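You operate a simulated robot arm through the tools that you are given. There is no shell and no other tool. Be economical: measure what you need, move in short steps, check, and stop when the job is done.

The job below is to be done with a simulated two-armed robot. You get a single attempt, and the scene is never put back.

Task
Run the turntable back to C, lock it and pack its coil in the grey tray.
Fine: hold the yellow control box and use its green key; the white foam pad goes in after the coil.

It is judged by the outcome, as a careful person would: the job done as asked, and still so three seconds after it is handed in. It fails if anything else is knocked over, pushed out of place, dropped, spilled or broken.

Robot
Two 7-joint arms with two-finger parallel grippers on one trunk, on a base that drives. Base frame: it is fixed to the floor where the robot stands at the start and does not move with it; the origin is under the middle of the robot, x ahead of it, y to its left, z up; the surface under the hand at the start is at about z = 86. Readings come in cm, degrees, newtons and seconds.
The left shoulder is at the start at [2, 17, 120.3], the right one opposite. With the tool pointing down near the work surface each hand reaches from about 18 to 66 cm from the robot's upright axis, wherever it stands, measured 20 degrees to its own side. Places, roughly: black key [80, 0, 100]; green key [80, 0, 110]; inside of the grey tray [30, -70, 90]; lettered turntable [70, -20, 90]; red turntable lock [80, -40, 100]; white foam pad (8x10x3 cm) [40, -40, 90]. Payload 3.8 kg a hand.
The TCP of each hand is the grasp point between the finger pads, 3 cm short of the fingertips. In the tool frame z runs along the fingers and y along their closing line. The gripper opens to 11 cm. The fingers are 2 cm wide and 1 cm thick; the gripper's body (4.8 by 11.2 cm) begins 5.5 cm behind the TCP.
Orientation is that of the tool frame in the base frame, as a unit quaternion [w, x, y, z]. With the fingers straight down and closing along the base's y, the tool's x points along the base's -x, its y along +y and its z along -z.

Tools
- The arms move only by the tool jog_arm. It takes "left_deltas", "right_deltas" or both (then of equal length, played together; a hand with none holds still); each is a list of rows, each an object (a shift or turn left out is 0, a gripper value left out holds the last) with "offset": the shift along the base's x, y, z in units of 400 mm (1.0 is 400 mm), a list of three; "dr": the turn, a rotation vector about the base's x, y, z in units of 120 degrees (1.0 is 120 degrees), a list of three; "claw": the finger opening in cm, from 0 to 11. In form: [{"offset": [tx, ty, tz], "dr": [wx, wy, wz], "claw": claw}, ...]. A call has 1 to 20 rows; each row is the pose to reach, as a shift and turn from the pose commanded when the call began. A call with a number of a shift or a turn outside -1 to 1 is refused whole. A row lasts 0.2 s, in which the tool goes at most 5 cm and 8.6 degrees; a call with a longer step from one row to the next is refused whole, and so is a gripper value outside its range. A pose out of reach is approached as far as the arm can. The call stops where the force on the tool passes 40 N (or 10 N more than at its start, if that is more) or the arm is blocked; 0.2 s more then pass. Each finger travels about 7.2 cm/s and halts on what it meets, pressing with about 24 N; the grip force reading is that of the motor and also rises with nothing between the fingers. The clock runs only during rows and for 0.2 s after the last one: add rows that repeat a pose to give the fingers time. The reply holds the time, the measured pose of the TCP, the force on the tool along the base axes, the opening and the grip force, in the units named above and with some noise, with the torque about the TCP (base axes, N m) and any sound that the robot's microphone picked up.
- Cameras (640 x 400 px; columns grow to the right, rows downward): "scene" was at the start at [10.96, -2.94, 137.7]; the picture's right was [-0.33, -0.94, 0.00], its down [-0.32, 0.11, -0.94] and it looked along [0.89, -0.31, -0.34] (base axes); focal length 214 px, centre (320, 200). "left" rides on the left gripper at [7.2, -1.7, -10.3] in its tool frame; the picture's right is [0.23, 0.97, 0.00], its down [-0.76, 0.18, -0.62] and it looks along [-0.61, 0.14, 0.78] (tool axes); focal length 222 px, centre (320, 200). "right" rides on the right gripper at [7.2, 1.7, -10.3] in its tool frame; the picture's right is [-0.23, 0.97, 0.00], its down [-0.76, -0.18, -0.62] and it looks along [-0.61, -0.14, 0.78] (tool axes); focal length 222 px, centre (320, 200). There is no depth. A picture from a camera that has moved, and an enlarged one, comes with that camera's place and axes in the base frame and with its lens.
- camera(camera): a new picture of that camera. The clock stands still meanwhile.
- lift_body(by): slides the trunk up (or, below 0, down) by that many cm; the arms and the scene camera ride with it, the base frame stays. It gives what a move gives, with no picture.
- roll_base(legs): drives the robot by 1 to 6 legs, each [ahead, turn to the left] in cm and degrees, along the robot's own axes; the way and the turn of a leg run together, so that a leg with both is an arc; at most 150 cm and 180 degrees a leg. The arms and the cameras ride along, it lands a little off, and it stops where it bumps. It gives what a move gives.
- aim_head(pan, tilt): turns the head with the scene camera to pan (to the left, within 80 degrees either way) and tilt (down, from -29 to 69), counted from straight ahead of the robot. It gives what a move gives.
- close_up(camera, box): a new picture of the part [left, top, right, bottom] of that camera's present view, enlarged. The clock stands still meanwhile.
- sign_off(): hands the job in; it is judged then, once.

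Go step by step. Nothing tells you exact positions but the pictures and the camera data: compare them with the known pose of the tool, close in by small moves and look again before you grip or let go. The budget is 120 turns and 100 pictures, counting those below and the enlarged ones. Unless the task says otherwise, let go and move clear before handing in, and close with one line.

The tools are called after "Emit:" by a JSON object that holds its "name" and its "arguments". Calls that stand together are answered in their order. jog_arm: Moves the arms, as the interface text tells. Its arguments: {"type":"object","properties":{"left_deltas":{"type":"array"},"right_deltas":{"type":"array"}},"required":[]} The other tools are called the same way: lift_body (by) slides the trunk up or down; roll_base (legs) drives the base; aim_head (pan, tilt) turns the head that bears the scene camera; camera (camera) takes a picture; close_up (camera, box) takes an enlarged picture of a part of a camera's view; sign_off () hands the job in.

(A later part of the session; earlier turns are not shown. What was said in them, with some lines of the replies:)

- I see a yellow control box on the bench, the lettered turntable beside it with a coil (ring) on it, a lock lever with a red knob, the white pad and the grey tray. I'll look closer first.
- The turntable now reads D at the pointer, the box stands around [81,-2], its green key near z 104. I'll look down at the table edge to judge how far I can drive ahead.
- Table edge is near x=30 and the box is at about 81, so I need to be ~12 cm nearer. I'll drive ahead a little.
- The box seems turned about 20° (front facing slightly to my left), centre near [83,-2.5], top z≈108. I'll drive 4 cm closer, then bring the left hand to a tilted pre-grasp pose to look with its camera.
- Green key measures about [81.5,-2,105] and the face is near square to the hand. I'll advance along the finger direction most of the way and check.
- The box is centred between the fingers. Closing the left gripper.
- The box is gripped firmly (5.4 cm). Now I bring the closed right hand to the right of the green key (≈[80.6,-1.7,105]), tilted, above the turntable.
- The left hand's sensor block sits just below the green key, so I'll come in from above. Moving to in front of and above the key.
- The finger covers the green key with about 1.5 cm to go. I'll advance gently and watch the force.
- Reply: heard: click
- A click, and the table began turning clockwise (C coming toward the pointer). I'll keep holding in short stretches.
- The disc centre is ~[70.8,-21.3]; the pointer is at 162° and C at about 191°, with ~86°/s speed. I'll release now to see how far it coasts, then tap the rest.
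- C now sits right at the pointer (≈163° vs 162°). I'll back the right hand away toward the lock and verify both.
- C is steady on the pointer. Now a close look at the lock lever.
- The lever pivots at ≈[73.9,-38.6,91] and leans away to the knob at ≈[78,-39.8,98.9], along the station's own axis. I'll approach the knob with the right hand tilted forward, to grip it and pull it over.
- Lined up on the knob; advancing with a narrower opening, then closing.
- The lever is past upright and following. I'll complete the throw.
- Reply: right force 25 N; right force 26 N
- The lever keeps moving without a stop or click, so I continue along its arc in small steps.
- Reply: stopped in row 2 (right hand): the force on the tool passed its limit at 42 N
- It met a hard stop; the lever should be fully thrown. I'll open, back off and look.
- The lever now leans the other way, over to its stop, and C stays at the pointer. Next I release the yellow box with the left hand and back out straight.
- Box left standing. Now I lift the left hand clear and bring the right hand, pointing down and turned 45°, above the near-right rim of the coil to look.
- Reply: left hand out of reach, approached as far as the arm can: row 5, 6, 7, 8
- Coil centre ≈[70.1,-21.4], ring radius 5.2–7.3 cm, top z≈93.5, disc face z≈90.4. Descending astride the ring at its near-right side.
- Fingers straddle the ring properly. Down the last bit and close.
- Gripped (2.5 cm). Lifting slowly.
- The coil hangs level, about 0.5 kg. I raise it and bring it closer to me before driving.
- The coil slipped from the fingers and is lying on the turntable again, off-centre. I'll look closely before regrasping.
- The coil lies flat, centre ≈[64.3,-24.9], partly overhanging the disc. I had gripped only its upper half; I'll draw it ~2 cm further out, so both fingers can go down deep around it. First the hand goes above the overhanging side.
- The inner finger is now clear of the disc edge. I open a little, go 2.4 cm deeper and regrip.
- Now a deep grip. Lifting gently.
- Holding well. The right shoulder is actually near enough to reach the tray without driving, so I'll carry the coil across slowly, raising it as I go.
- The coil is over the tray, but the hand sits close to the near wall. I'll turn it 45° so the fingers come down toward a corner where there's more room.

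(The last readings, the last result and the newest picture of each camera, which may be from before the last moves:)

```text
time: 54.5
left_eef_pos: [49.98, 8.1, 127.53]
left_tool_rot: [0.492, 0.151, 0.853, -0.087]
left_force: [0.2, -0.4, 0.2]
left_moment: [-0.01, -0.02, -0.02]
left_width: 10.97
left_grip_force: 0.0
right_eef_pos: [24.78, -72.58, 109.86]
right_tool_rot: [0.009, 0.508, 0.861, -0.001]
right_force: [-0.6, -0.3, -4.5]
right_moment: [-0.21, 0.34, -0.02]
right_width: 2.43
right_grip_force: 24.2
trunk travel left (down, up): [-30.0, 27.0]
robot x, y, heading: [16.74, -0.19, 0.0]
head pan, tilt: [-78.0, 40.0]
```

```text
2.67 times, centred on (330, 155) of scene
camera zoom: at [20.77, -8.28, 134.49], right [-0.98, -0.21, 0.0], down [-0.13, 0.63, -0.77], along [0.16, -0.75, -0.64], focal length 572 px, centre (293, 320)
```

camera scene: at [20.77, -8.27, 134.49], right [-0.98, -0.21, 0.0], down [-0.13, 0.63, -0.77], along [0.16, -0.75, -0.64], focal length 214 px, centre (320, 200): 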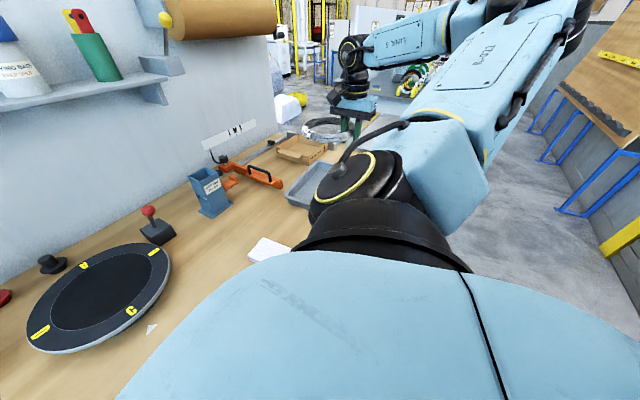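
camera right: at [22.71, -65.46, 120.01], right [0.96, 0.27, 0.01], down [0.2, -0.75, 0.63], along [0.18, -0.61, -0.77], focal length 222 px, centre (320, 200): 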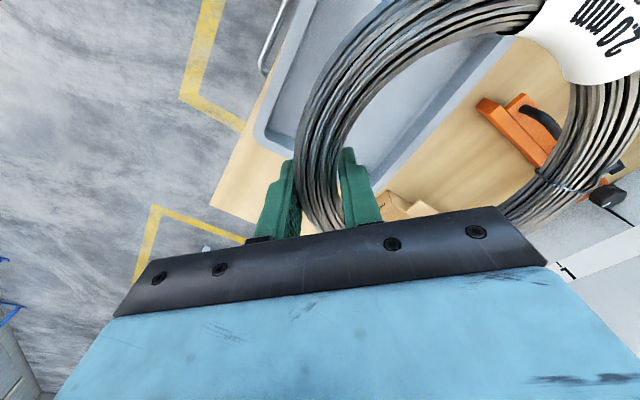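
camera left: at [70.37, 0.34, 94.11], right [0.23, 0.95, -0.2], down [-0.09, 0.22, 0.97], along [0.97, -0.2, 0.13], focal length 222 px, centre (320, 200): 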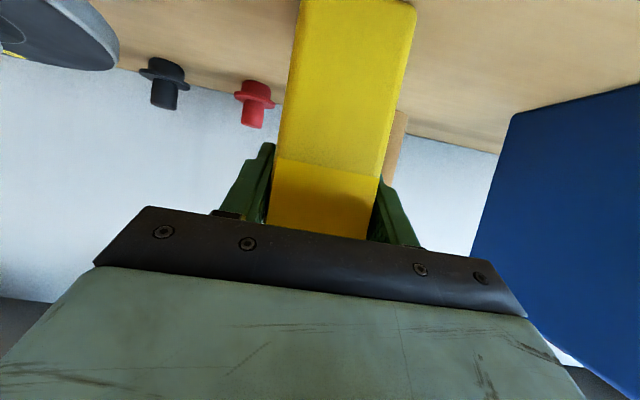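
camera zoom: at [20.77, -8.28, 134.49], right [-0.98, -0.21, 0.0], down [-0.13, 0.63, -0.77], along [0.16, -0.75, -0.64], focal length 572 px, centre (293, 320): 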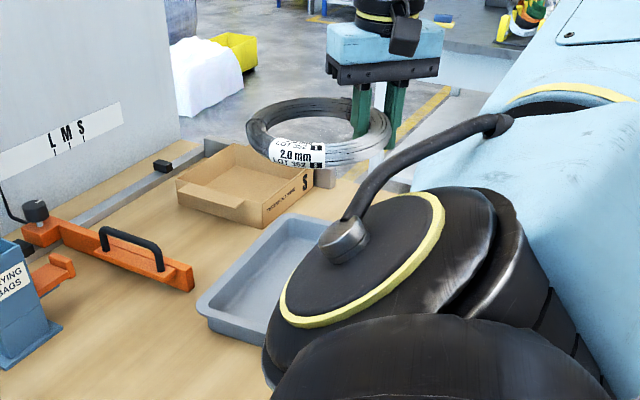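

The coil is well over the tray interior. Lowering slowly, with a slight tilt so the far side of the ring meets the floor first.

Emit:
{"name": "jog_arm", "arguments": {"right_deltas": [{"offset": [0, 0, -0.03]}, {"offset": [0, 0, -0.08]}, {"offset": [0, 0, -0.135]}, {"offset": [0, 0, -0.19]}, {"offset": [0, 0, -0.245], "dr": [-0.009, 0.016, 0]}, {"offset": [0, 0, -0.295], "dr": [-0.018, 0.032, 0]}, {"offset": [0, 0, -0.335], "dr": [-0.027, 0.048, 0]}, {"offset": [0, 0, -0.36], "dr": [-0.0364, 0.0653, 0]}, {"offset": [0, 0, -0.37], "dr": [-0.0364, 0.0653, 0]}]}}

Emit:
{"name": "camera", "arguments": {"camera": "right"}}

Emit:
{"name": "close_up", "arguments": {"camera": "scene", "box": [250, 80, 410, 230]}}

```text
time: 56.5
left_eef_pos: [49.98, 8.27, 127.56]
left_tool_rot: [0.493, 0.151, 0.853, -0.087]
left_force: [-0.2, 0.5, -0.1]
left_moment: [-0.01, -0.06, -0.02]
left_width: 11.0
left_grip_force: 0.0
right_eef_pos: [24.78, -72.6, 95.13]
right_tool_rot: [-0.031, 0.507, 0.858, -0.069]
right_force: [0.1, -0.2, -5.4]
right_moment: [-0.14, 0.31, 0.01]
right_width: 2.41
right_grip_force: 23.8
trunk travel left (down, up): [-30.0, 27.0]
robot x, y, heading: [16.22, -0.05, -0.1]
head pan, tilt: [-78.0, 40.0]
```

```text
31 pictures are left
camera right: at [24.09, -64.64, 104.78], right [0.95, 0.26, -0.14], down [0.29, -0.7, 0.66], along [0.07, -0.67, -0.74], focal length 222 px, centre (320, 200)
```

right: 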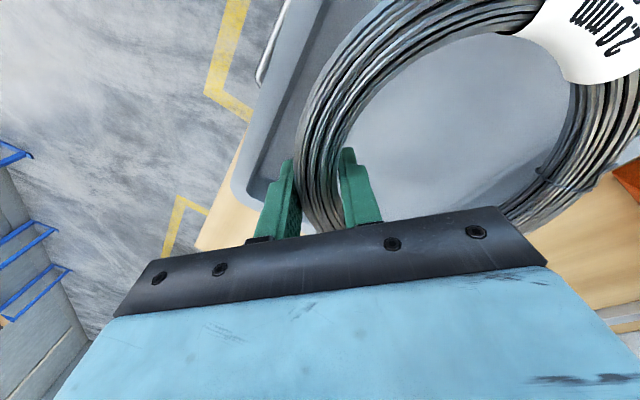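

```text
2.67 times, centred on (330, 155) of scene
camera zoom: at [20.76, -8.27, 134.49], right [-0.98, -0.21, 0.0], down [-0.13, 0.63, -0.77], along [0.16, -0.75, -0.64], focal length 572 px, centre (293, 320)
```

zoom: 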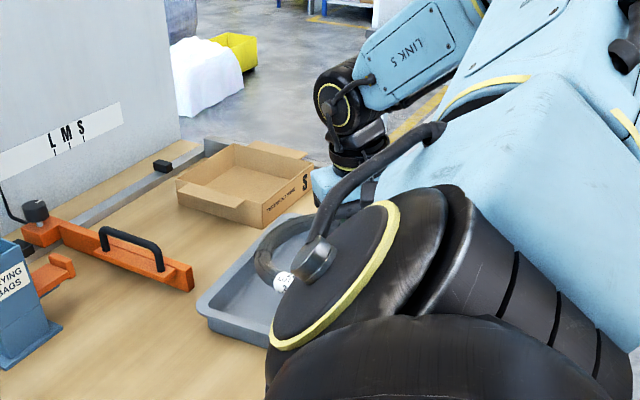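

Emit:
{"name": "jog_arm", "arguments": {"right_deltas": [{"offset": [0, 0, -0.025]}, {"offset": [0, 0, -0.05]}, {"offset": [0, 0, -0.075]}, {"offset": [0, 0, -0.095]}, {"offset": [0, 0, -0.105]}]}}

Emit:
{"name": "camera", "arguments": {"camera": "right"}}

```text
time: 57.6
left_eef_pos: [49.93, 8.32, 127.48]
left_tool_rot: [0.492, 0.151, 0.853, -0.087]
left_force: [1.1, 0.0, -0.2]
left_moment: [0.02, 0.0, -0.01]
left_width: 11.0
left_grip_force: 0.0
right_eef_pos: [24.87, -72.6, 90.78]
right_tool_rot: [-0.031, 0.507, 0.859, -0.068]
right_force: [0.3, 0.3, -6.2]
right_moment: [-0.18, 0.32, -0.02]
right_width: 2.37
right_grip_force: 24.6
trunk travel left (down, up): [-30.0, 27.0]
robot x, y, heading: [16.67, 0.12, -0.1]
head pan, tilt: [-78.0, 40.0]
```

```text
29 pictures are left
camera right: at [24.09, -64.66, 100.57], right [0.95, 0.26, -0.14], down [0.29, -0.7, 0.66], along [0.08, -0.67, -0.74], focal length 222 px, centre (320, 200)
```

right: 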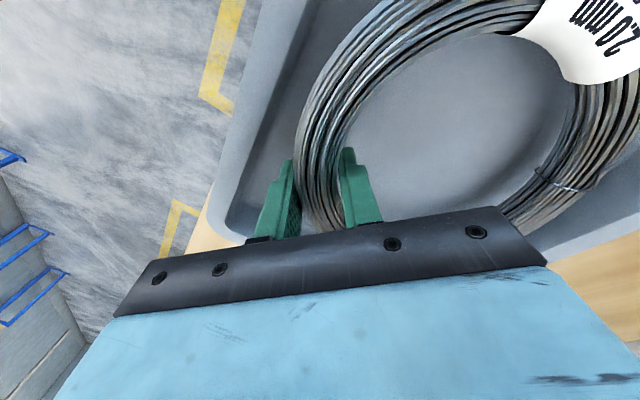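

Emit:
{"name": "jog_arm", "arguments": {"right_deltas": [{"offset": [0, 0, -0.007]}, {"offset": [0, 0, -0.014]}, {"offset": [0, 0, -0.021]}, {"offset": [0, 0, -0.028]}]}}

```text
time: 58.6
left_eef_pos: [50.0, 8.27, 127.64]
left_tool_rot: [0.492, 0.151, 0.853, -0.087]
left_force: [-0.5, -0.2, 0.4]
left_moment: [0.0, 0.01, -0.03]
left_width: 11.0
left_grip_force: 0.1
right_eef_pos: [24.92, -72.61, 89.81]
right_tool_rot: [-0.03, 0.507, 0.858, -0.069]
right_force: [0.1, 1.2, -5.8]
right_moment: [-0.2, 0.33, 0.04]
right_width: 2.43
right_grip_force: 24.6
trunk travel left (down, up): [-30.0, 27.0]
robot x, y, heading: [16.95, 0.28, -0.1]
head pan, tilt: [-78.0, 40.0]
```

Emit:
{"name": "jog_arm", "arguments": {"right_deltas": [{"offset": [0, 0, -0.004]}, {"offset": [0, 0, -0.008]}, {"offset": [0, 0, -0.012]}]}}

```text
time: 59.5
left_eef_pos: [49.89, 8.48, 127.61]
left_tool_rot: [0.493, 0.15, 0.853, -0.087]
left_force: [0.2, -0.3, 0.6]
left_moment: [0.02, 0.01, -0.03]
left_width: 10.97
left_grip_force: 0.0
right_eef_pos: [24.96, -72.56, 89.64]
right_tool_rot: [-0.028, 0.508, 0.858, -0.071]
right_force: [0.4, 0.8, 19.8]
right_moment: [0.24, -0.13, 0.07]
right_width: 2.41
right_grip_force: 23.7
trunk travel left (down, up): [-30.0, 27.0]
robot x, y, heading: [16.67, -0.2, -0.1]
head pan, tilt: [-78.0, 40.0]
```

Contact with the tray floor. I ease up a touch and open slowly so the coil settles.

Emit:
{"name": "jog_arm", "arguments": {"right_deltas": [{"offset": [0, 0, 0.005], "claw": 2.4}, {"offset": [0, 0, 0.005], "claw": 2.5}, {"offset": [0, 0, 0.005], "claw": 2.6}, {"offset": [0, 0, 0.005], "claw": 2.8}, {"offset": [0, 0, 0.005], "claw": 3.2}, {"offset": [0, 0, 0.005], "claw": 4}, {"offset": [0, 0, 0.005], "claw": 4.4}]}}

Emit:
{"name": "camera", "arguments": {"camera": "right"}}

```text
time: 61.0
left_eef_pos: [49.86, 8.4, 127.59]
left_tool_rot: [0.492, 0.151, 0.853, -0.088]
left_force: [0.3, -0.5, -0.5]
left_moment: [0.01, 0.01, 0.03]
left_width: 11.01
left_grip_force: 0.1
right_eef_pos: [24.58, -72.69, 89.7]
right_tool_rot: [-0.03, 0.508, 0.858, -0.07]
right_force: [-8.8, -6.5, 22.1]
right_moment: [0.08, -0.1, -0.05]
right_width: 3.7
right_grip_force: 0.1
trunk travel left (down, up): [-30.0, 27.0]
robot x, y, heading: [16.61, 0.11, 0.1]
head pan, tilt: [-78.0, 40.0]
```

```text
28 pictures are left
camera right: at [23.88, -64.6, 99.42], right [0.95, 0.26, -0.14], down [0.29, -0.7, 0.66], along [0.07, -0.67, -0.74], focal length 222 px, centre (320, 200)
```

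right: 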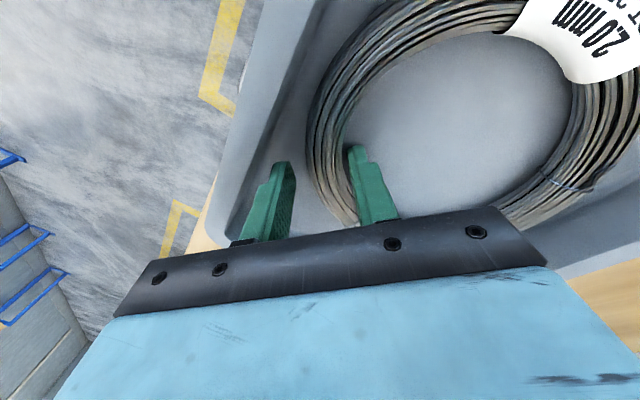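

The coil has settled on the tray floor. Raising the hand straight out.

Emit:
{"name": "jog_arm", "arguments": {"right_deltas": [{"offset": [0, 0, 0.015]}, {"offset": [0, 0, 0.04]}, {"offset": [0, 0, 0.09]}, {"offset": [0, 0, 0.16]}, {"offset": [0, 0, 0.26], "dr": [0.018, -0.032, 0]}, {"offset": [0, 0.0, 0.36], "dr": [0.0364, -0.0653, 0]}, {"offset": [0, 0.0, 0.46], "dr": [0.0364, -0.0653, 0]}]}}

Emit:
{"name": "camera", "arguments": {"camera": "right"}}

```text
time: 62.6
left_eef_pos: [49.96, 8.34, 127.55]
left_tool_rot: [0.492, 0.15, 0.853, -0.087]
left_force: [-0.3, 0.0, -0.4]
left_moment: [-0.03, 0.02, -0.01]
left_width: 10.98
left_grip_force: 0.0
right_eef_pos: [24.9, -72.51, 108.09]
right_tool_rot: [0.008, 0.509, 0.861, -0.001]
right_force: [0.1, 0.0, -0.3]
right_moment: [-0.01, -0.02, -0.02]
right_width: 4.39
right_grip_force: 0.0
trunk travel left (down, up): [-30.0, 27.0]
robot x, y, heading: [16.97, -0.02, 0.3]
head pan, tilt: [-78.0, 40.0]
```

```text
27 pictures are left
camera right: at [22.67, -65.35, 118.17], right [0.96, 0.27, 0.01], down [0.2, -0.75, 0.63], along [0.18, -0.61, -0.77], focal length 222 px, centre (320, 200)
```

right: 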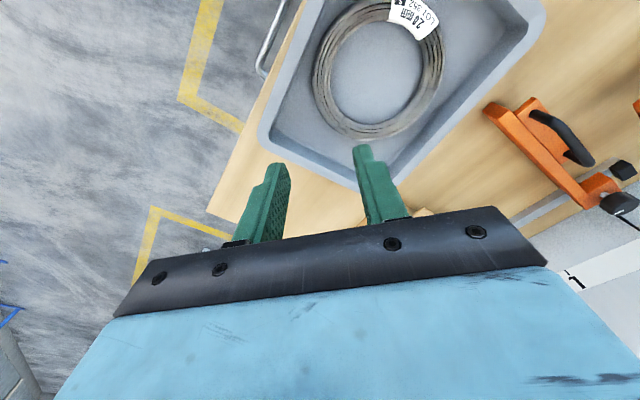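

The coil lies flat inside the tray. Now to the foam pad: I bring the hand above it, at ≈[40,-39], closing across its 8 cm width.

Emit:
{"name": "jog_arm", "arguments": {"right_deltas": [{"offset": [0.0425, 0.0936, 0.02], "dr": [0, 0, 0.0444], "claw": 8}, {"offset": [0.085, 0.187, 0.02], "dr": [0, 0, 0.0889], "claw": 11}, {"offset": [0.1275, 0.281, 0.02], "dr": [0, 0, 0.1333]}, {"offset": [0.17, 0.3744, 0.02], "dr": [0, 0, 0.1778]}, {"offset": [0.2125, 0.468, 0.02], "dr": [0, 0, 0.2222]}, {"offset": [0.255, 0.5617, 0.02], "dr": [0, 0, 0.2667]}, {"offset": [0.2975, 0.6553, 0.02], "dr": [0, 0, 0.3111]}, {"offset": [0.34, 0.7489, 0.01], "dr": [0, 0, 0.3556]}, {"offset": [0.3825, 0.8425, 0], "dr": [0, 0, 0.4]}]}}

Emit:
{"name": "camera", "arguments": {"camera": "right"}}

Emit:
{"name": "camera", "arguments": {"camera": "scene"}}

```text
time: 64.7
left_eef_pos: [49.97, 8.34, 127.61]
left_tool_rot: [0.492, 0.15, 0.853, -0.086]
left_force: [0.3, 0.3, 0.4]
left_moment: [0.0, -0.04, -0.03]
left_width: 11.0
left_grip_force: 0.0
right_eef_pos: [40.24, -38.9, 107.94]
right_tool_rot: [0.008, 0.115, 0.993, 0.003]
right_force: [0.5, -0.3, 0.0]
right_moment: [0.0, 0.04, 0.02]
right_width: 11.01
right_grip_force: 0.0
trunk travel left (down, up): [-30.0, 27.0]
robot x, y, heading: [16.76, 0.17, -0.1]
head pan, tilt: [-78.0, 40.0]
```

```text
26 pictures are left
camera right: at [33.5, -35.8, 117.97], right [0.44, 0.9, 0.01], down [0.69, -0.35, 0.63], along [0.57, -0.27, -0.77], focal length 222 px, centre (320, 200)
```

right: 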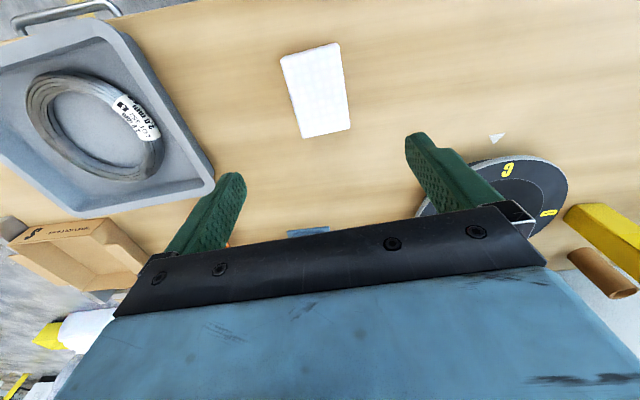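

```text
25 pictures are left
camera scene: at [20.86, -8.23, 134.49], right [-0.98, -0.21, 0.0], down [-0.13, 0.63, -0.77], along [0.16, -0.75, -0.64], focal length 214 px, centre (320, 200)
```

scene: 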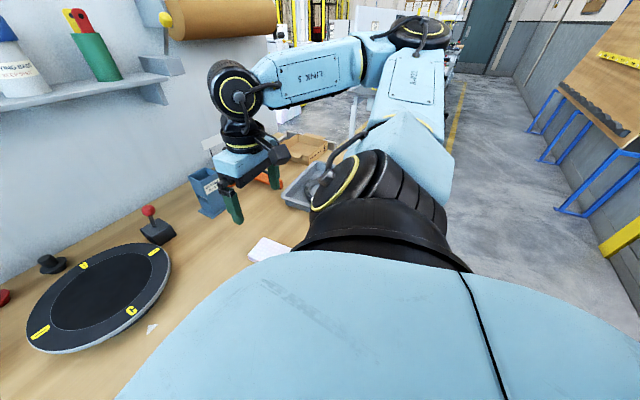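

The pad's centre measures ≈[40.2,-38.8], matching the hand. Descending around it.

Emit:
{"name": "jog_arm", "arguments": {"right_deltas": [{"offset": [-0.002, 0.003, -0.1]}, {"offset": [-0.002, 0.003, -0.2]}, {"offset": [-0.002, 0.003, -0.3]}, {"offset": [-0.002, 0.003, -0.38]}, {"offset": [-0.002, 0.003, -0.42]}, {"offset": [-0.002, 0.003, -0.447]}, {"offset": [-0.002, 0.003, -0.447]}]}}

Emit:
{"name": "camera", "arguments": {"camera": "right"}}

```text
time: 66.2
left_eef_pos: [50.02, 8.35, 127.5]
left_tool_rot: [0.493, 0.15, 0.853, -0.087]
left_force: [0.0, 0.0, 0.1]
left_moment: [0.01, 0.0, -0.03]
left_width: 11.04
left_grip_force: 0.0
right_eef_pos: [40.13, -38.84, 90.15]
right_tool_rot: [0.008, 0.114, 0.993, 0.002]
right_force: [-0.5, 0.0, 0.3]
right_moment: [-0.02, 0.03, -0.02]
right_width: 10.98
right_grip_force: 0.0
trunk travel left (down, up): [-30.0, 27.0]
robot x, y, heading: [16.68, 0.24, 0.1]
head pan, tilt: [-78.0, 40.0]
```

```text
24 pictures are left
camera right: at [33.24, -35.61, 100.13], right [0.44, 0.9, 0.01], down [0.69, -0.35, 0.63], along [0.57, -0.27, -0.77], focal length 222 px, centre (320, 200)
```

right: 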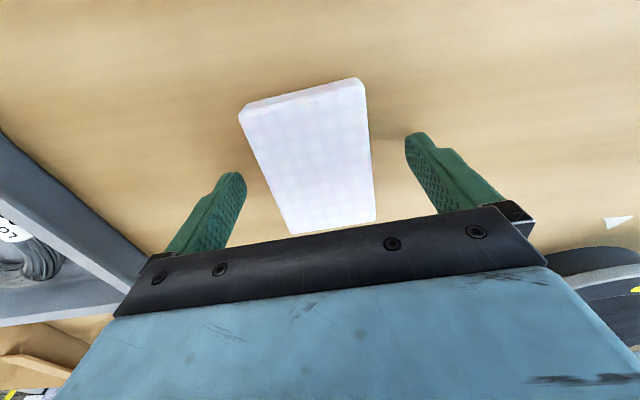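

Emit:
{"name": "jog_arm", "arguments": {"right_deltas": [{"claw": 9}, {"claw": 8}, {"claw": 7}, {"claw": 6}, {"claw": 5}, {"claw": 5}]}}

Emit:
{"name": "jog_arm", "arguments": {"right_deltas": [{"offset": [0, 0, 0.02]}, {"offset": [0, 0, 0.05]}, {"offset": [0, 0, 0.09]}, {"offset": [0, 0, 0.14]}, {"offset": [0, 0, 0.2]}, {"offset": [0, 0, 0.26]}, {"offset": [0, 0, 0.3]}, {"offset": [0, 0, 0.32]}]}}

Emit:
{"name": "camera", "arguments": {"camera": "right"}}

```text
time: 67.7
left_eef_pos: [49.97, 8.31, 127.55]
left_tool_rot: [0.492, 0.15, 0.853, -0.086]
left_force: [-0.2, -0.6, -0.3]
left_moment: [-0.03, 0.0, 0.03]
left_width: 11.0
left_grip_force: 0.0
right_eef_pos: [40.08, -38.86, 90.12]
right_tool_rot: [0.009, 0.114, 0.993, 0.002]
right_force: [-0.2, -0.5, 0.2]
right_moment: [-0.03, -0.02, 0.04]
right_width: 6.84
right_grip_force: 24.1
trunk travel left (down, up): [-30.0, 27.0]
robot x, y, heading: [16.96, -0.03, 0.1]
head pan, tilt: [-78.0, 40.0]
```

```text
time: 69.5
left_eef_pos: [50.01, 8.21, 127.52]
left_tool_rot: [0.492, 0.15, 0.853, -0.086]
left_force: [0.9, 0.6, 0.9]
left_moment: [0.02, -0.01, -0.02]
left_width: 10.99
left_grip_force: 0.0
right_eef_pos: [39.96, -38.77, 102.85]
right_tool_rot: [0.009, 0.115, 0.993, 0.002]
right_force: [0.3, -0.4, -0.3]
right_moment: [0.01, 0.03, -0.03]
right_width: 6.86
right_grip_force: 23.4
trunk travel left (down, up): [-30.0, 27.0]
robot x, y, heading: [16.8, -0.03, 0.2]
head pan, tilt: [-78.0, 40.0]
```

```text
23 pictures are left
camera right: at [33.22, -35.58, 112.94], right [0.44, 0.9, 0.01], down [0.69, -0.35, 0.63], along [0.57, -0.27, -0.77], focal length 222 px, centre (320, 200)
```

right: 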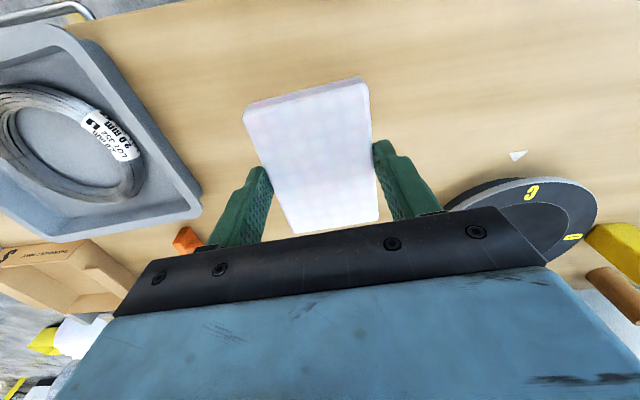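

Pad held. Carrying it to above the coil's centre at ≈[30.6,-67.9].

Emit:
{"name": "jog_arm", "arguments": {"right_deltas": [{"offset": [-0.01, -0.03, 0.03]}, {"offset": [-0.03, -0.09, 0.06]}, {"offset": [-0.053, -0.165, 0.09]}, {"offset": [-0.078, -0.24, 0.1]}, {"offset": [-0.102, -0.315, 0.1]}, {"offset": [-0.126, -0.39, 0.1]}, {"offset": [-0.15, -0.465, 0.1]}, {"offset": [-0.174, -0.54, 0.1]}, {"offset": [-0.198, -0.615, 0.1]}, {"offset": [-0.22, -0.68, 0.1]}, {"offset": [-0.23, -0.715, 0.1]}, {"offset": [-0.234, -0.7275, 0.1]}]}}

Emit:
{"name": "camera", "arguments": {"camera": "right"}}

Emit:
{"name": "close_up", "arguments": {"camera": "scene", "box": [240, 80, 400, 230]}}

```text
time: 72.0
left_eef_pos: [50.01, 8.27, 127.59]
left_tool_rot: [0.493, 0.15, 0.853, -0.087]
left_force: [-0.1, -0.6, 0.3]
left_moment: [0.01, -0.04, -0.02]
left_width: 11.0
left_grip_force: 0.0
right_eef_pos: [34.01, -59.02, 108.91]
right_tool_rot: [0.009, 0.115, 0.993, 0.003]
right_force: [-0.2, 0.0, -1.6]
right_moment: [-0.01, 0.0, 0.04]
right_width: 6.87
right_grip_force: 23.3
right hand out of reach, approached as far as the arm can: row 8, 9, 10, 11, 12
trunk travel left (down, up): [-30.0, 27.0]
robot x, y, heading: [16.89, 0.29, 0.3]
head pan, tilt: [-78.0, 40.0]
```

```text
22 pictures are left
camera right: at [27.13, -55.89, 118.96], right [0.44, 0.9, 0.01], down [0.69, -0.35, 0.63], along [0.57, -0.27, -0.77], focal length 222 px, centre (320, 200)
```

right: 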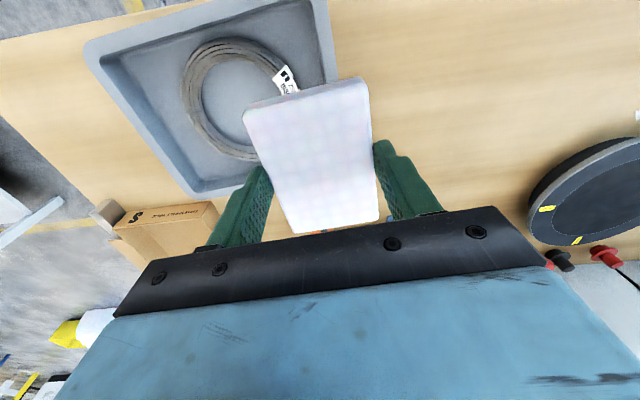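

```text
2.67 times, centred on (320, 155) of scene
camera zoom: at [20.77, -8.24, 134.49], right [-0.98, -0.21, 0.0], down [-0.13, 0.63, -0.77], along [0.16, -0.75, -0.64], focal length 572 px, centre (320, 320)
```

zoom: 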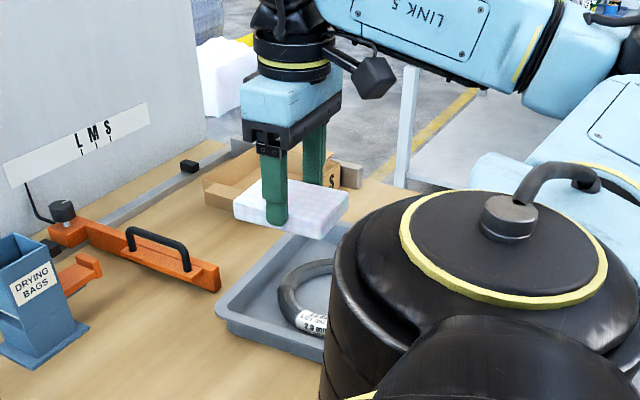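

The wrist can't hold that yaw there; I'll turn the hand −48° (pad orientation isn't critical) and see where it gets.

Emit:
{"name": "jog_arm", "arguments": {"right_deltas": [{"dr": [0, 0, -0.04]}, {"dr": [0, 0, -0.09]}, {"dr": [0, 0, -0.14]}, {"dr": [0, 0, -0.19]}, {"dr": [0, 0, -0.24]}, {"dr": [0, 0, -0.29]}, {"dr": [0, 0, -0.34]}, {"dr": [0, 0, -0.39]}, {"dr": [0, 0, -0.4]}]}}

```text
time: 74.0
left_eef_pos: [49.97, 8.3, 127.51]
left_tool_rot: [0.493, 0.15, 0.853, -0.087]
left_force: [-0.4, 0.6, -1.1]
left_moment: [-0.01, 0.02, 0.02]
left_width: 11.0
left_grip_force: 0.1
right_eef_pos: [33.92, -58.88, 108.85]
right_tool_rot: [0.009, 0.51, 0.86, 0.0]
right_force: [0.0, 0.8, -0.9]
right_moment: [-0.01, 0.03, 0.01]
right_width: 6.85
right_grip_force: 24.3
trunk travel left (down, up): [-30.0, 27.0]
robot x, y, heading: [16.61, -0.24, 0.0]
head pan, tilt: [-78.0, 40.0]
```

Emit:
{"name": "jog_arm", "arguments": {"right_deltas": [{"offset": [-0.02, -0.05, 0]}, {"offset": [-0.042, -0.11, 0]}, {"offset": [-0.063, -0.17, 0]}, {"offset": [-0.083, -0.225, -0.02]}, {"offset": [-0.083, -0.225, -0.04]}]}}

Emit:
{"name": "camera", "arguments": {"camera": "right"}}

Emit:
{"name": "close_up", "arguments": {"camera": "scene", "box": [240, 80, 400, 230]}}

```text
time: 75.2
left_eef_pos: [49.98, 8.35, 127.64]
left_tool_rot: [0.492, 0.151, 0.853, -0.087]
left_force: [-0.3, -0.2, -0.5]
left_moment: [-0.01, -0.02, 0.02]
left_width: 11.01
left_grip_force: 0.0
right_eef_pos: [30.71, -68.06, 107.19]
right_tool_rot: [0.009, 0.509, 0.861, -0.001]
right_force: [0.3, 0.2, 0.7]
right_moment: [-0.03, 0.02, 0.02]
right_width: 6.86
right_grip_force: 23.8
trunk travel left (down, up): [-30.0, 27.0]
robot x, y, heading: [16.59, 0.02, 0.1]
head pan, tilt: [-78.0, 40.0]
```

```text
20 pictures are left
camera right: at [28.55, -60.82, 117.26], right [0.96, 0.27, 0.01], down [0.2, -0.75, 0.63], along [0.18, -0.61, -0.77], focal length 222 px, centre (320, 200)
```

right: 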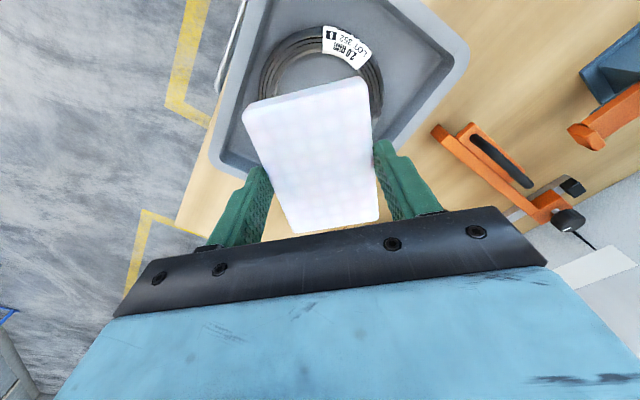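

```text
2.67 times, centred on (320, 155) of scene
camera zoom: at [20.76, -8.19, 134.49], right [-0.98, -0.21, 0.0], down [-0.13, 0.63, -0.77], along [0.16, -0.75, -0.64], focal length 572 px, centre (320, 320)
```

zoom: 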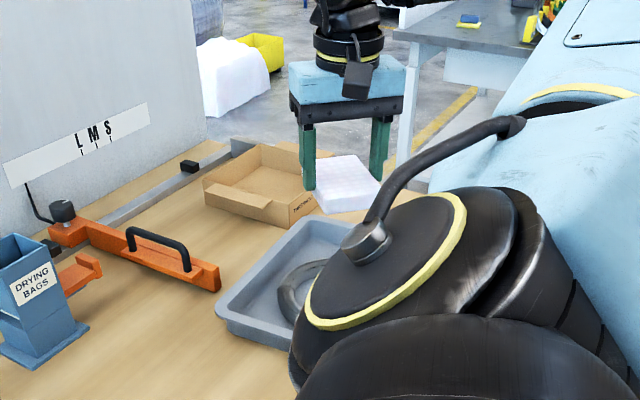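

Well centred over the coil. Lowering.

Emit:
{"name": "jog_arm", "arguments": {"right_deltas": [{"offset": [0.002, 0.008, -0.06]}, {"offset": [0.002, 0.01, -0.13]}, {"offset": [0.002, 0.01, -0.2]}, {"offset": [0.002, 0.01, -0.26]}, {"offset": [0.002, 0.01, -0.305]}, {"offset": [0.002, 0.01, -0.325]}]}}

Emit:
{"name": "jog_arm", "arguments": {"right_deltas": [{"offset": [0, 0, -0.007]}, {"offset": [0, 0, -0.014]}, {"offset": [0, 0, -0.02]}]}}

Emit:
{"name": "camera", "arguments": {"camera": "right"}}

```text
time: 76.7
left_eef_pos: [50.06, 8.26, 127.43]
left_tool_rot: [0.492, 0.15, 0.853, -0.086]
left_force: [0.1, -0.6, 0.0]
left_moment: [0.0, -0.02, 0.0]
left_width: 11.02
left_grip_force: 0.0
right_eef_pos: [30.79, -67.67, 94.13]
right_tool_rot: [0.009, 0.509, 0.861, -0.001]
right_force: [-0.6, 0.6, -0.4]
right_moment: [-0.02, 0.01, -0.01]
right_width: 6.82
right_grip_force: 24.0
trunk travel left (down, up): [-30.0, 27.0]
robot x, y, heading: [17.03, -0.03, -0.2]
head pan, tilt: [-78.0, 40.0]
```

```text
time: 77.5
left_eef_pos: [49.97, 8.31, 127.53]
left_tool_rot: [0.493, 0.15, 0.853, -0.086]
left_force: [0.8, 0.6, -0.9]
left_moment: [0.02, -0.01, -0.01]
left_width: 11.0
left_grip_force: 0.0
right_eef_pos: [30.71, -67.68, 93.35]
right_tool_rot: [0.008, 0.509, 0.861, -0.001]
right_force: [-0.6, 0.5, -0.4]
right_moment: [-0.03, 0.0, -0.01]
right_width: 6.84
right_grip_force: 24.2
trunk travel left (down, up): [-30.0, 27.0]
robot x, y, heading: [16.43, 0.5, 0.1]
head pan, tilt: [-78.0, 40.0]
```

```text
18 pictures are left
camera right: at [28.58, -60.39, 103.45], right [0.96, 0.27, 0.01], down [0.2, -0.75, 0.63], along [0.18, -0.61, -0.77], focal length 222 px, centre (320, 200)
```

right: 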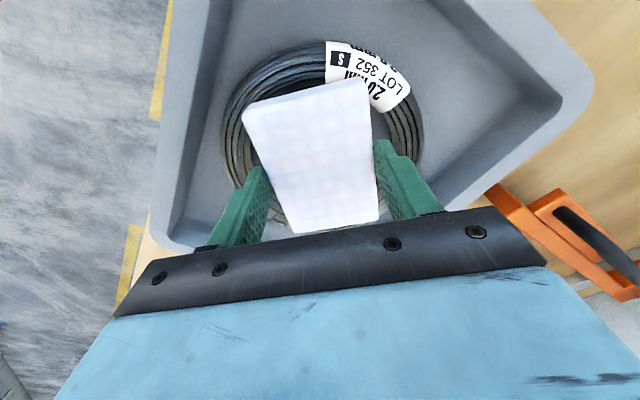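

Nearly there; a few more millimetres until it touches.

Emit:
{"name": "jog_arm", "arguments": {"right_deltas": [{"offset": [0, 0, -0.006]}, {"offset": [0, 0, -0.012]}, {"offset": [0, 0, -0.017]}]}}

```text
time: 78.2
left_eef_pos: [50.06, 8.31, 127.55]
left_tool_rot: [0.492, 0.151, 0.853, -0.087]
left_force: [0.0, 1.1, 0.2]
left_moment: [-0.01, 0.0, -0.02]
left_width: 11.0
left_grip_force: 0.0
right_eef_pos: [30.72, -67.64, 92.77]
right_tool_rot: [0.009, 0.51, 0.86, -0.001]
right_force: [0.0, -0.7, 0.1]
right_moment: [0.02, -0.01, -0.01]
right_width: 6.86
right_grip_force: 24.5
trunk travel left (down, up): [-30.0, 27.0]
robot x, y, heading: [16.93, 0.08, -0.0]
head pan, tilt: [-78.0, 40.0]
```

Emit:
{"name": "jog_arm", "arguments": {"right_deltas": [{"offset": [0, 0, -0.005]}, {"offset": [0, 0, -0.01]}, {"offset": [0, 0, -0.015]}]}}

```text
time: 79.0
left_eef_pos: [49.98, 8.53, 127.62]
left_tool_rot: [0.493, 0.15, 0.853, -0.087]
left_force: [-0.1, -0.2, 0.3]
left_moment: [0.03, 0.0, -0.02]
left_width: 10.98
left_grip_force: 0.0
right_eef_pos: [30.78, -67.71, 92.34]
right_tool_rot: [0.012, 0.509, 0.861, -0.003]
right_force: [2.2, -4.9, 21.0]
right_moment: [0.45, 0.23, -0.02]
right_width: 6.85
right_grip_force: 23.9
trunk travel left (down, up): [-30.0, 27.0]
robot x, y, heading: [16.95, 0.16, 0.0]
head pan, tilt: [-78.0, 40.0]
```

The pad rests on the coil. Opening slowly, then up.

Emit:
{"name": "jog_arm", "arguments": {"right_deltas": [{"offset": [0, 0, 0.006], "claw": 6.8}, {"offset": [0, 0, 0.006], "claw": 7.1}, {"offset": [0, 0, 0.006], "claw": 7.8}, {"offset": [0, 0, 0.006], "claw": 8.8}, {"offset": [0, 0, 0.006], "claw": 9.5}, {"offset": [0, 0, 0.02]}, {"offset": [0, 0, 0.06]}, {"offset": [0, 0, 0.14]}, {"offset": [0, 0, 0.24]}, {"offset": [0, 0, 0.34]}, {"offset": [0, 0, 0.42]}]}}

Emit:
{"name": "camera", "arguments": {"camera": "right"}}

```text
time: 81.5
left_eef_pos: [49.94, 8.31, 127.53]
left_tool_rot: [0.492, 0.151, 0.853, -0.087]
left_force: [0.8, -1.0, -0.6]
left_moment: [0.04, 0.04, 0.02]
left_width: 10.99
left_grip_force: 0.0
right_eef_pos: [30.69, -67.4, 109.0]
right_tool_rot: [0.008, 0.509, 0.861, 0.0]
right_force: [0.5, 0.3, 0.1]
right_moment: [0.01, -0.02, 0.01]
right_width: 9.5
right_grip_force: 0.0
trunk travel left (down, up): [-30.0, 27.0]
robot x, y, heading: [16.66, -0.17, 0.1]
head pan, tilt: [-78.0, 40.0]
```

```text
17 pictures are left
camera right: at [28.53, -60.21, 119.06], right [0.96, 0.27, 0.01], down [0.2, -0.75, 0.63], along [0.18, -0.61, -0.77], focal length 222 px, centre (320, 200)
```

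right: 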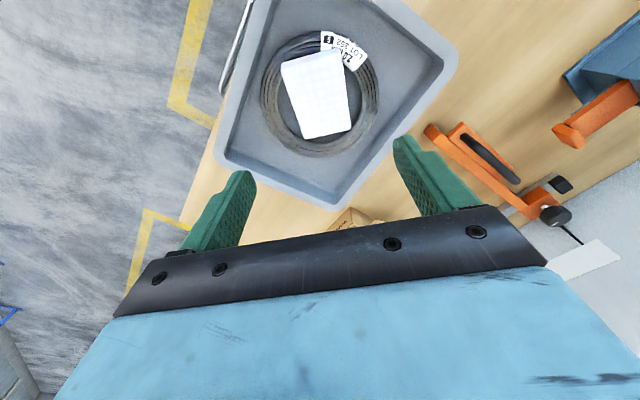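

The pad lies on the coil in the tray. I move the right hand clear and check the turntable, lock and control box.

Emit:
{"name": "jog_arm", "arguments": {"right_deltas": [{"offset": [0, 0.05, 0.08]}, {"offset": [0.01, 0.14, 0.12]}, {"offset": [0.03, 0.24, 0.15]}, {"offset": [0.05, 0.34, 0.15]}, {"offset": [0.07, 0.44, 0.15]}, {"offset": [0.08, 0.54, 0.15]}]}}

Emit:
{"name": "aim_head", "arguments": {"pan": -25, "tilt": 38}}

Emit:
{"name": "camera", "arguments": {"camera": "scene"}}

Emit:
{"name": "camera", "arguments": {"camera": "right"}}

```text
time: 82.8
left_eef_pos: [50.01, 8.4, 127.43]
left_tool_rot: [0.493, 0.151, 0.853, -0.087]
left_force: [-0.1, 0.0, -0.6]
left_moment: [0.02, -0.02, 0.02]
left_width: 10.98
left_grip_force: 0.1
right_eef_pos: [33.93, -45.84, 114.92]
right_tool_rot: [0.009, 0.509, 0.861, -0.001]
right_force: [0.3, -0.1, -0.2]
right_moment: [-0.01, 0.01, -0.01]
right_width: 9.5
right_grip_force: 0.0
trunk travel left (down, up): [-30.0, 27.0]
robot x, y, heading: [16.9, -0.03, 0.1]
head pan, tilt: [-78.0, 40.0]
```

```text
time: 84.1
left_eef_pos: [50.08, 8.44, 127.61]
left_tool_rot: [0.492, 0.151, 0.853, -0.088]
left_force: [0.9, -0.3, -0.9]
left_moment: [-0.01, 0.02, 0.02]
left_width: 10.98
left_grip_force: 0.0
right_eef_pos: [33.96, -45.91, 114.87]
right_tool_rot: [0.009, 0.509, 0.861, -0.001]
right_force: [-0.3, 0.1, -0.1]
right_moment: [0.0, 0.0, -0.01]
right_width: 9.52
right_grip_force: 0.1
trunk travel left (down, up): [-30.0, 27.0]
robot x, y, heading: [16.76, 0.29, 0.1]
head pan, tilt: [-25.0, 38.0]
```

```text
16 pictures are left
camera scene: at [26.81, -3.55, 134.79], right [-0.42, -0.91, 0.0], down [-0.56, 0.26, -0.79], along [0.71, -0.33, -0.62], focal length 214 px, centre (320, 200)
```

scene: 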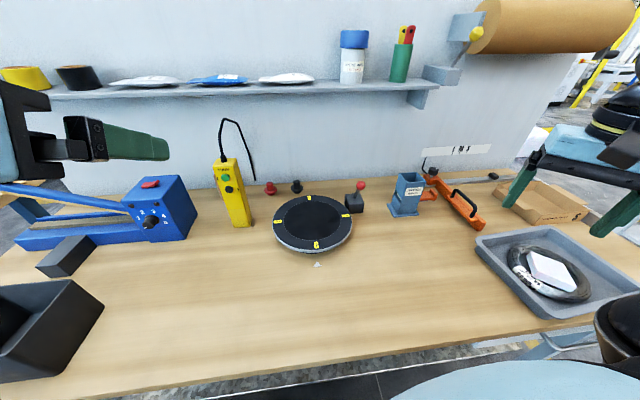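

```text
15 pictures are left
camera right: at [31.78, -38.76, 125.03], right [0.96, 0.27, 0.01], down [0.2, -0.75, 0.63], along [0.18, -0.61, -0.77], focal length 222 px, centre (320, 200)
```

right: 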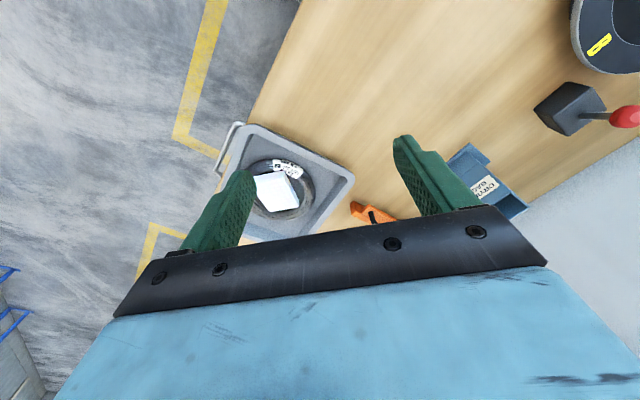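

Emit:
{"name": "close_up", "arguments": {"camera": "scene", "box": [260, 170, 380, 280]}}

Emit:
{"name": "close_up", "arguments": {"camera": "scene", "box": [460, 210, 640, 330]}}

```text
3.64 times, centred on (320, 225) of scene
camera zoom: at [26.81, -3.55, 134.79], right [-0.42, -0.91, 0.0], down [-0.56, 0.26, -0.79], along [0.71, -0.33, -0.62], focal length 780 px, centre (320, 109)
```

zoom: 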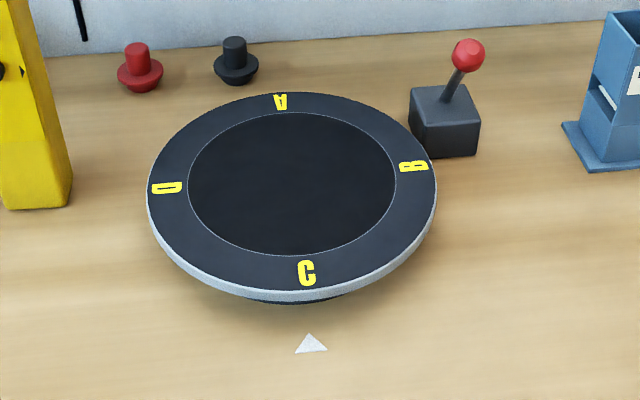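

```text
3.33 times, centred on (550, 270) of scene
camera zoom: at [26.81, -3.55, 134.79], right [-0.42, -0.91, 0.0], down [-0.56, 0.26, -0.79], along [0.71, -0.33, -0.62], focal length 715 px, centre (-447, -33)
```

zoom: 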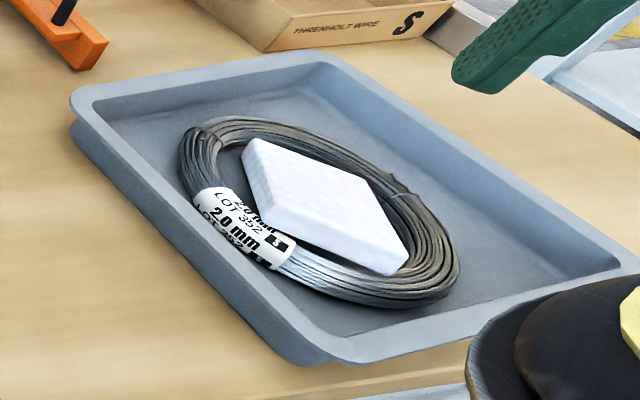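

Everything checks: C is at the pointer, the lever is thrown, the box is standing with its keys untouched, and the coil with the pad on it is in the tray. Both hands are clear, so I'm handing in.

Emit:
{"name": "sign_off", "arguments": {}}

```text
The job is handed in.
```

The job is handed in: the turntable is back at C with the lock lever thrown, and the coil is in the grey tray with the foam pad on top. While I was lifting the coil, it slipped from the gripper and dropped back onto the turntable. I regripped it and saw no damage. I judged the lock by the lever reaching its hard stop; there was no click, and I did not press the key again to test it.
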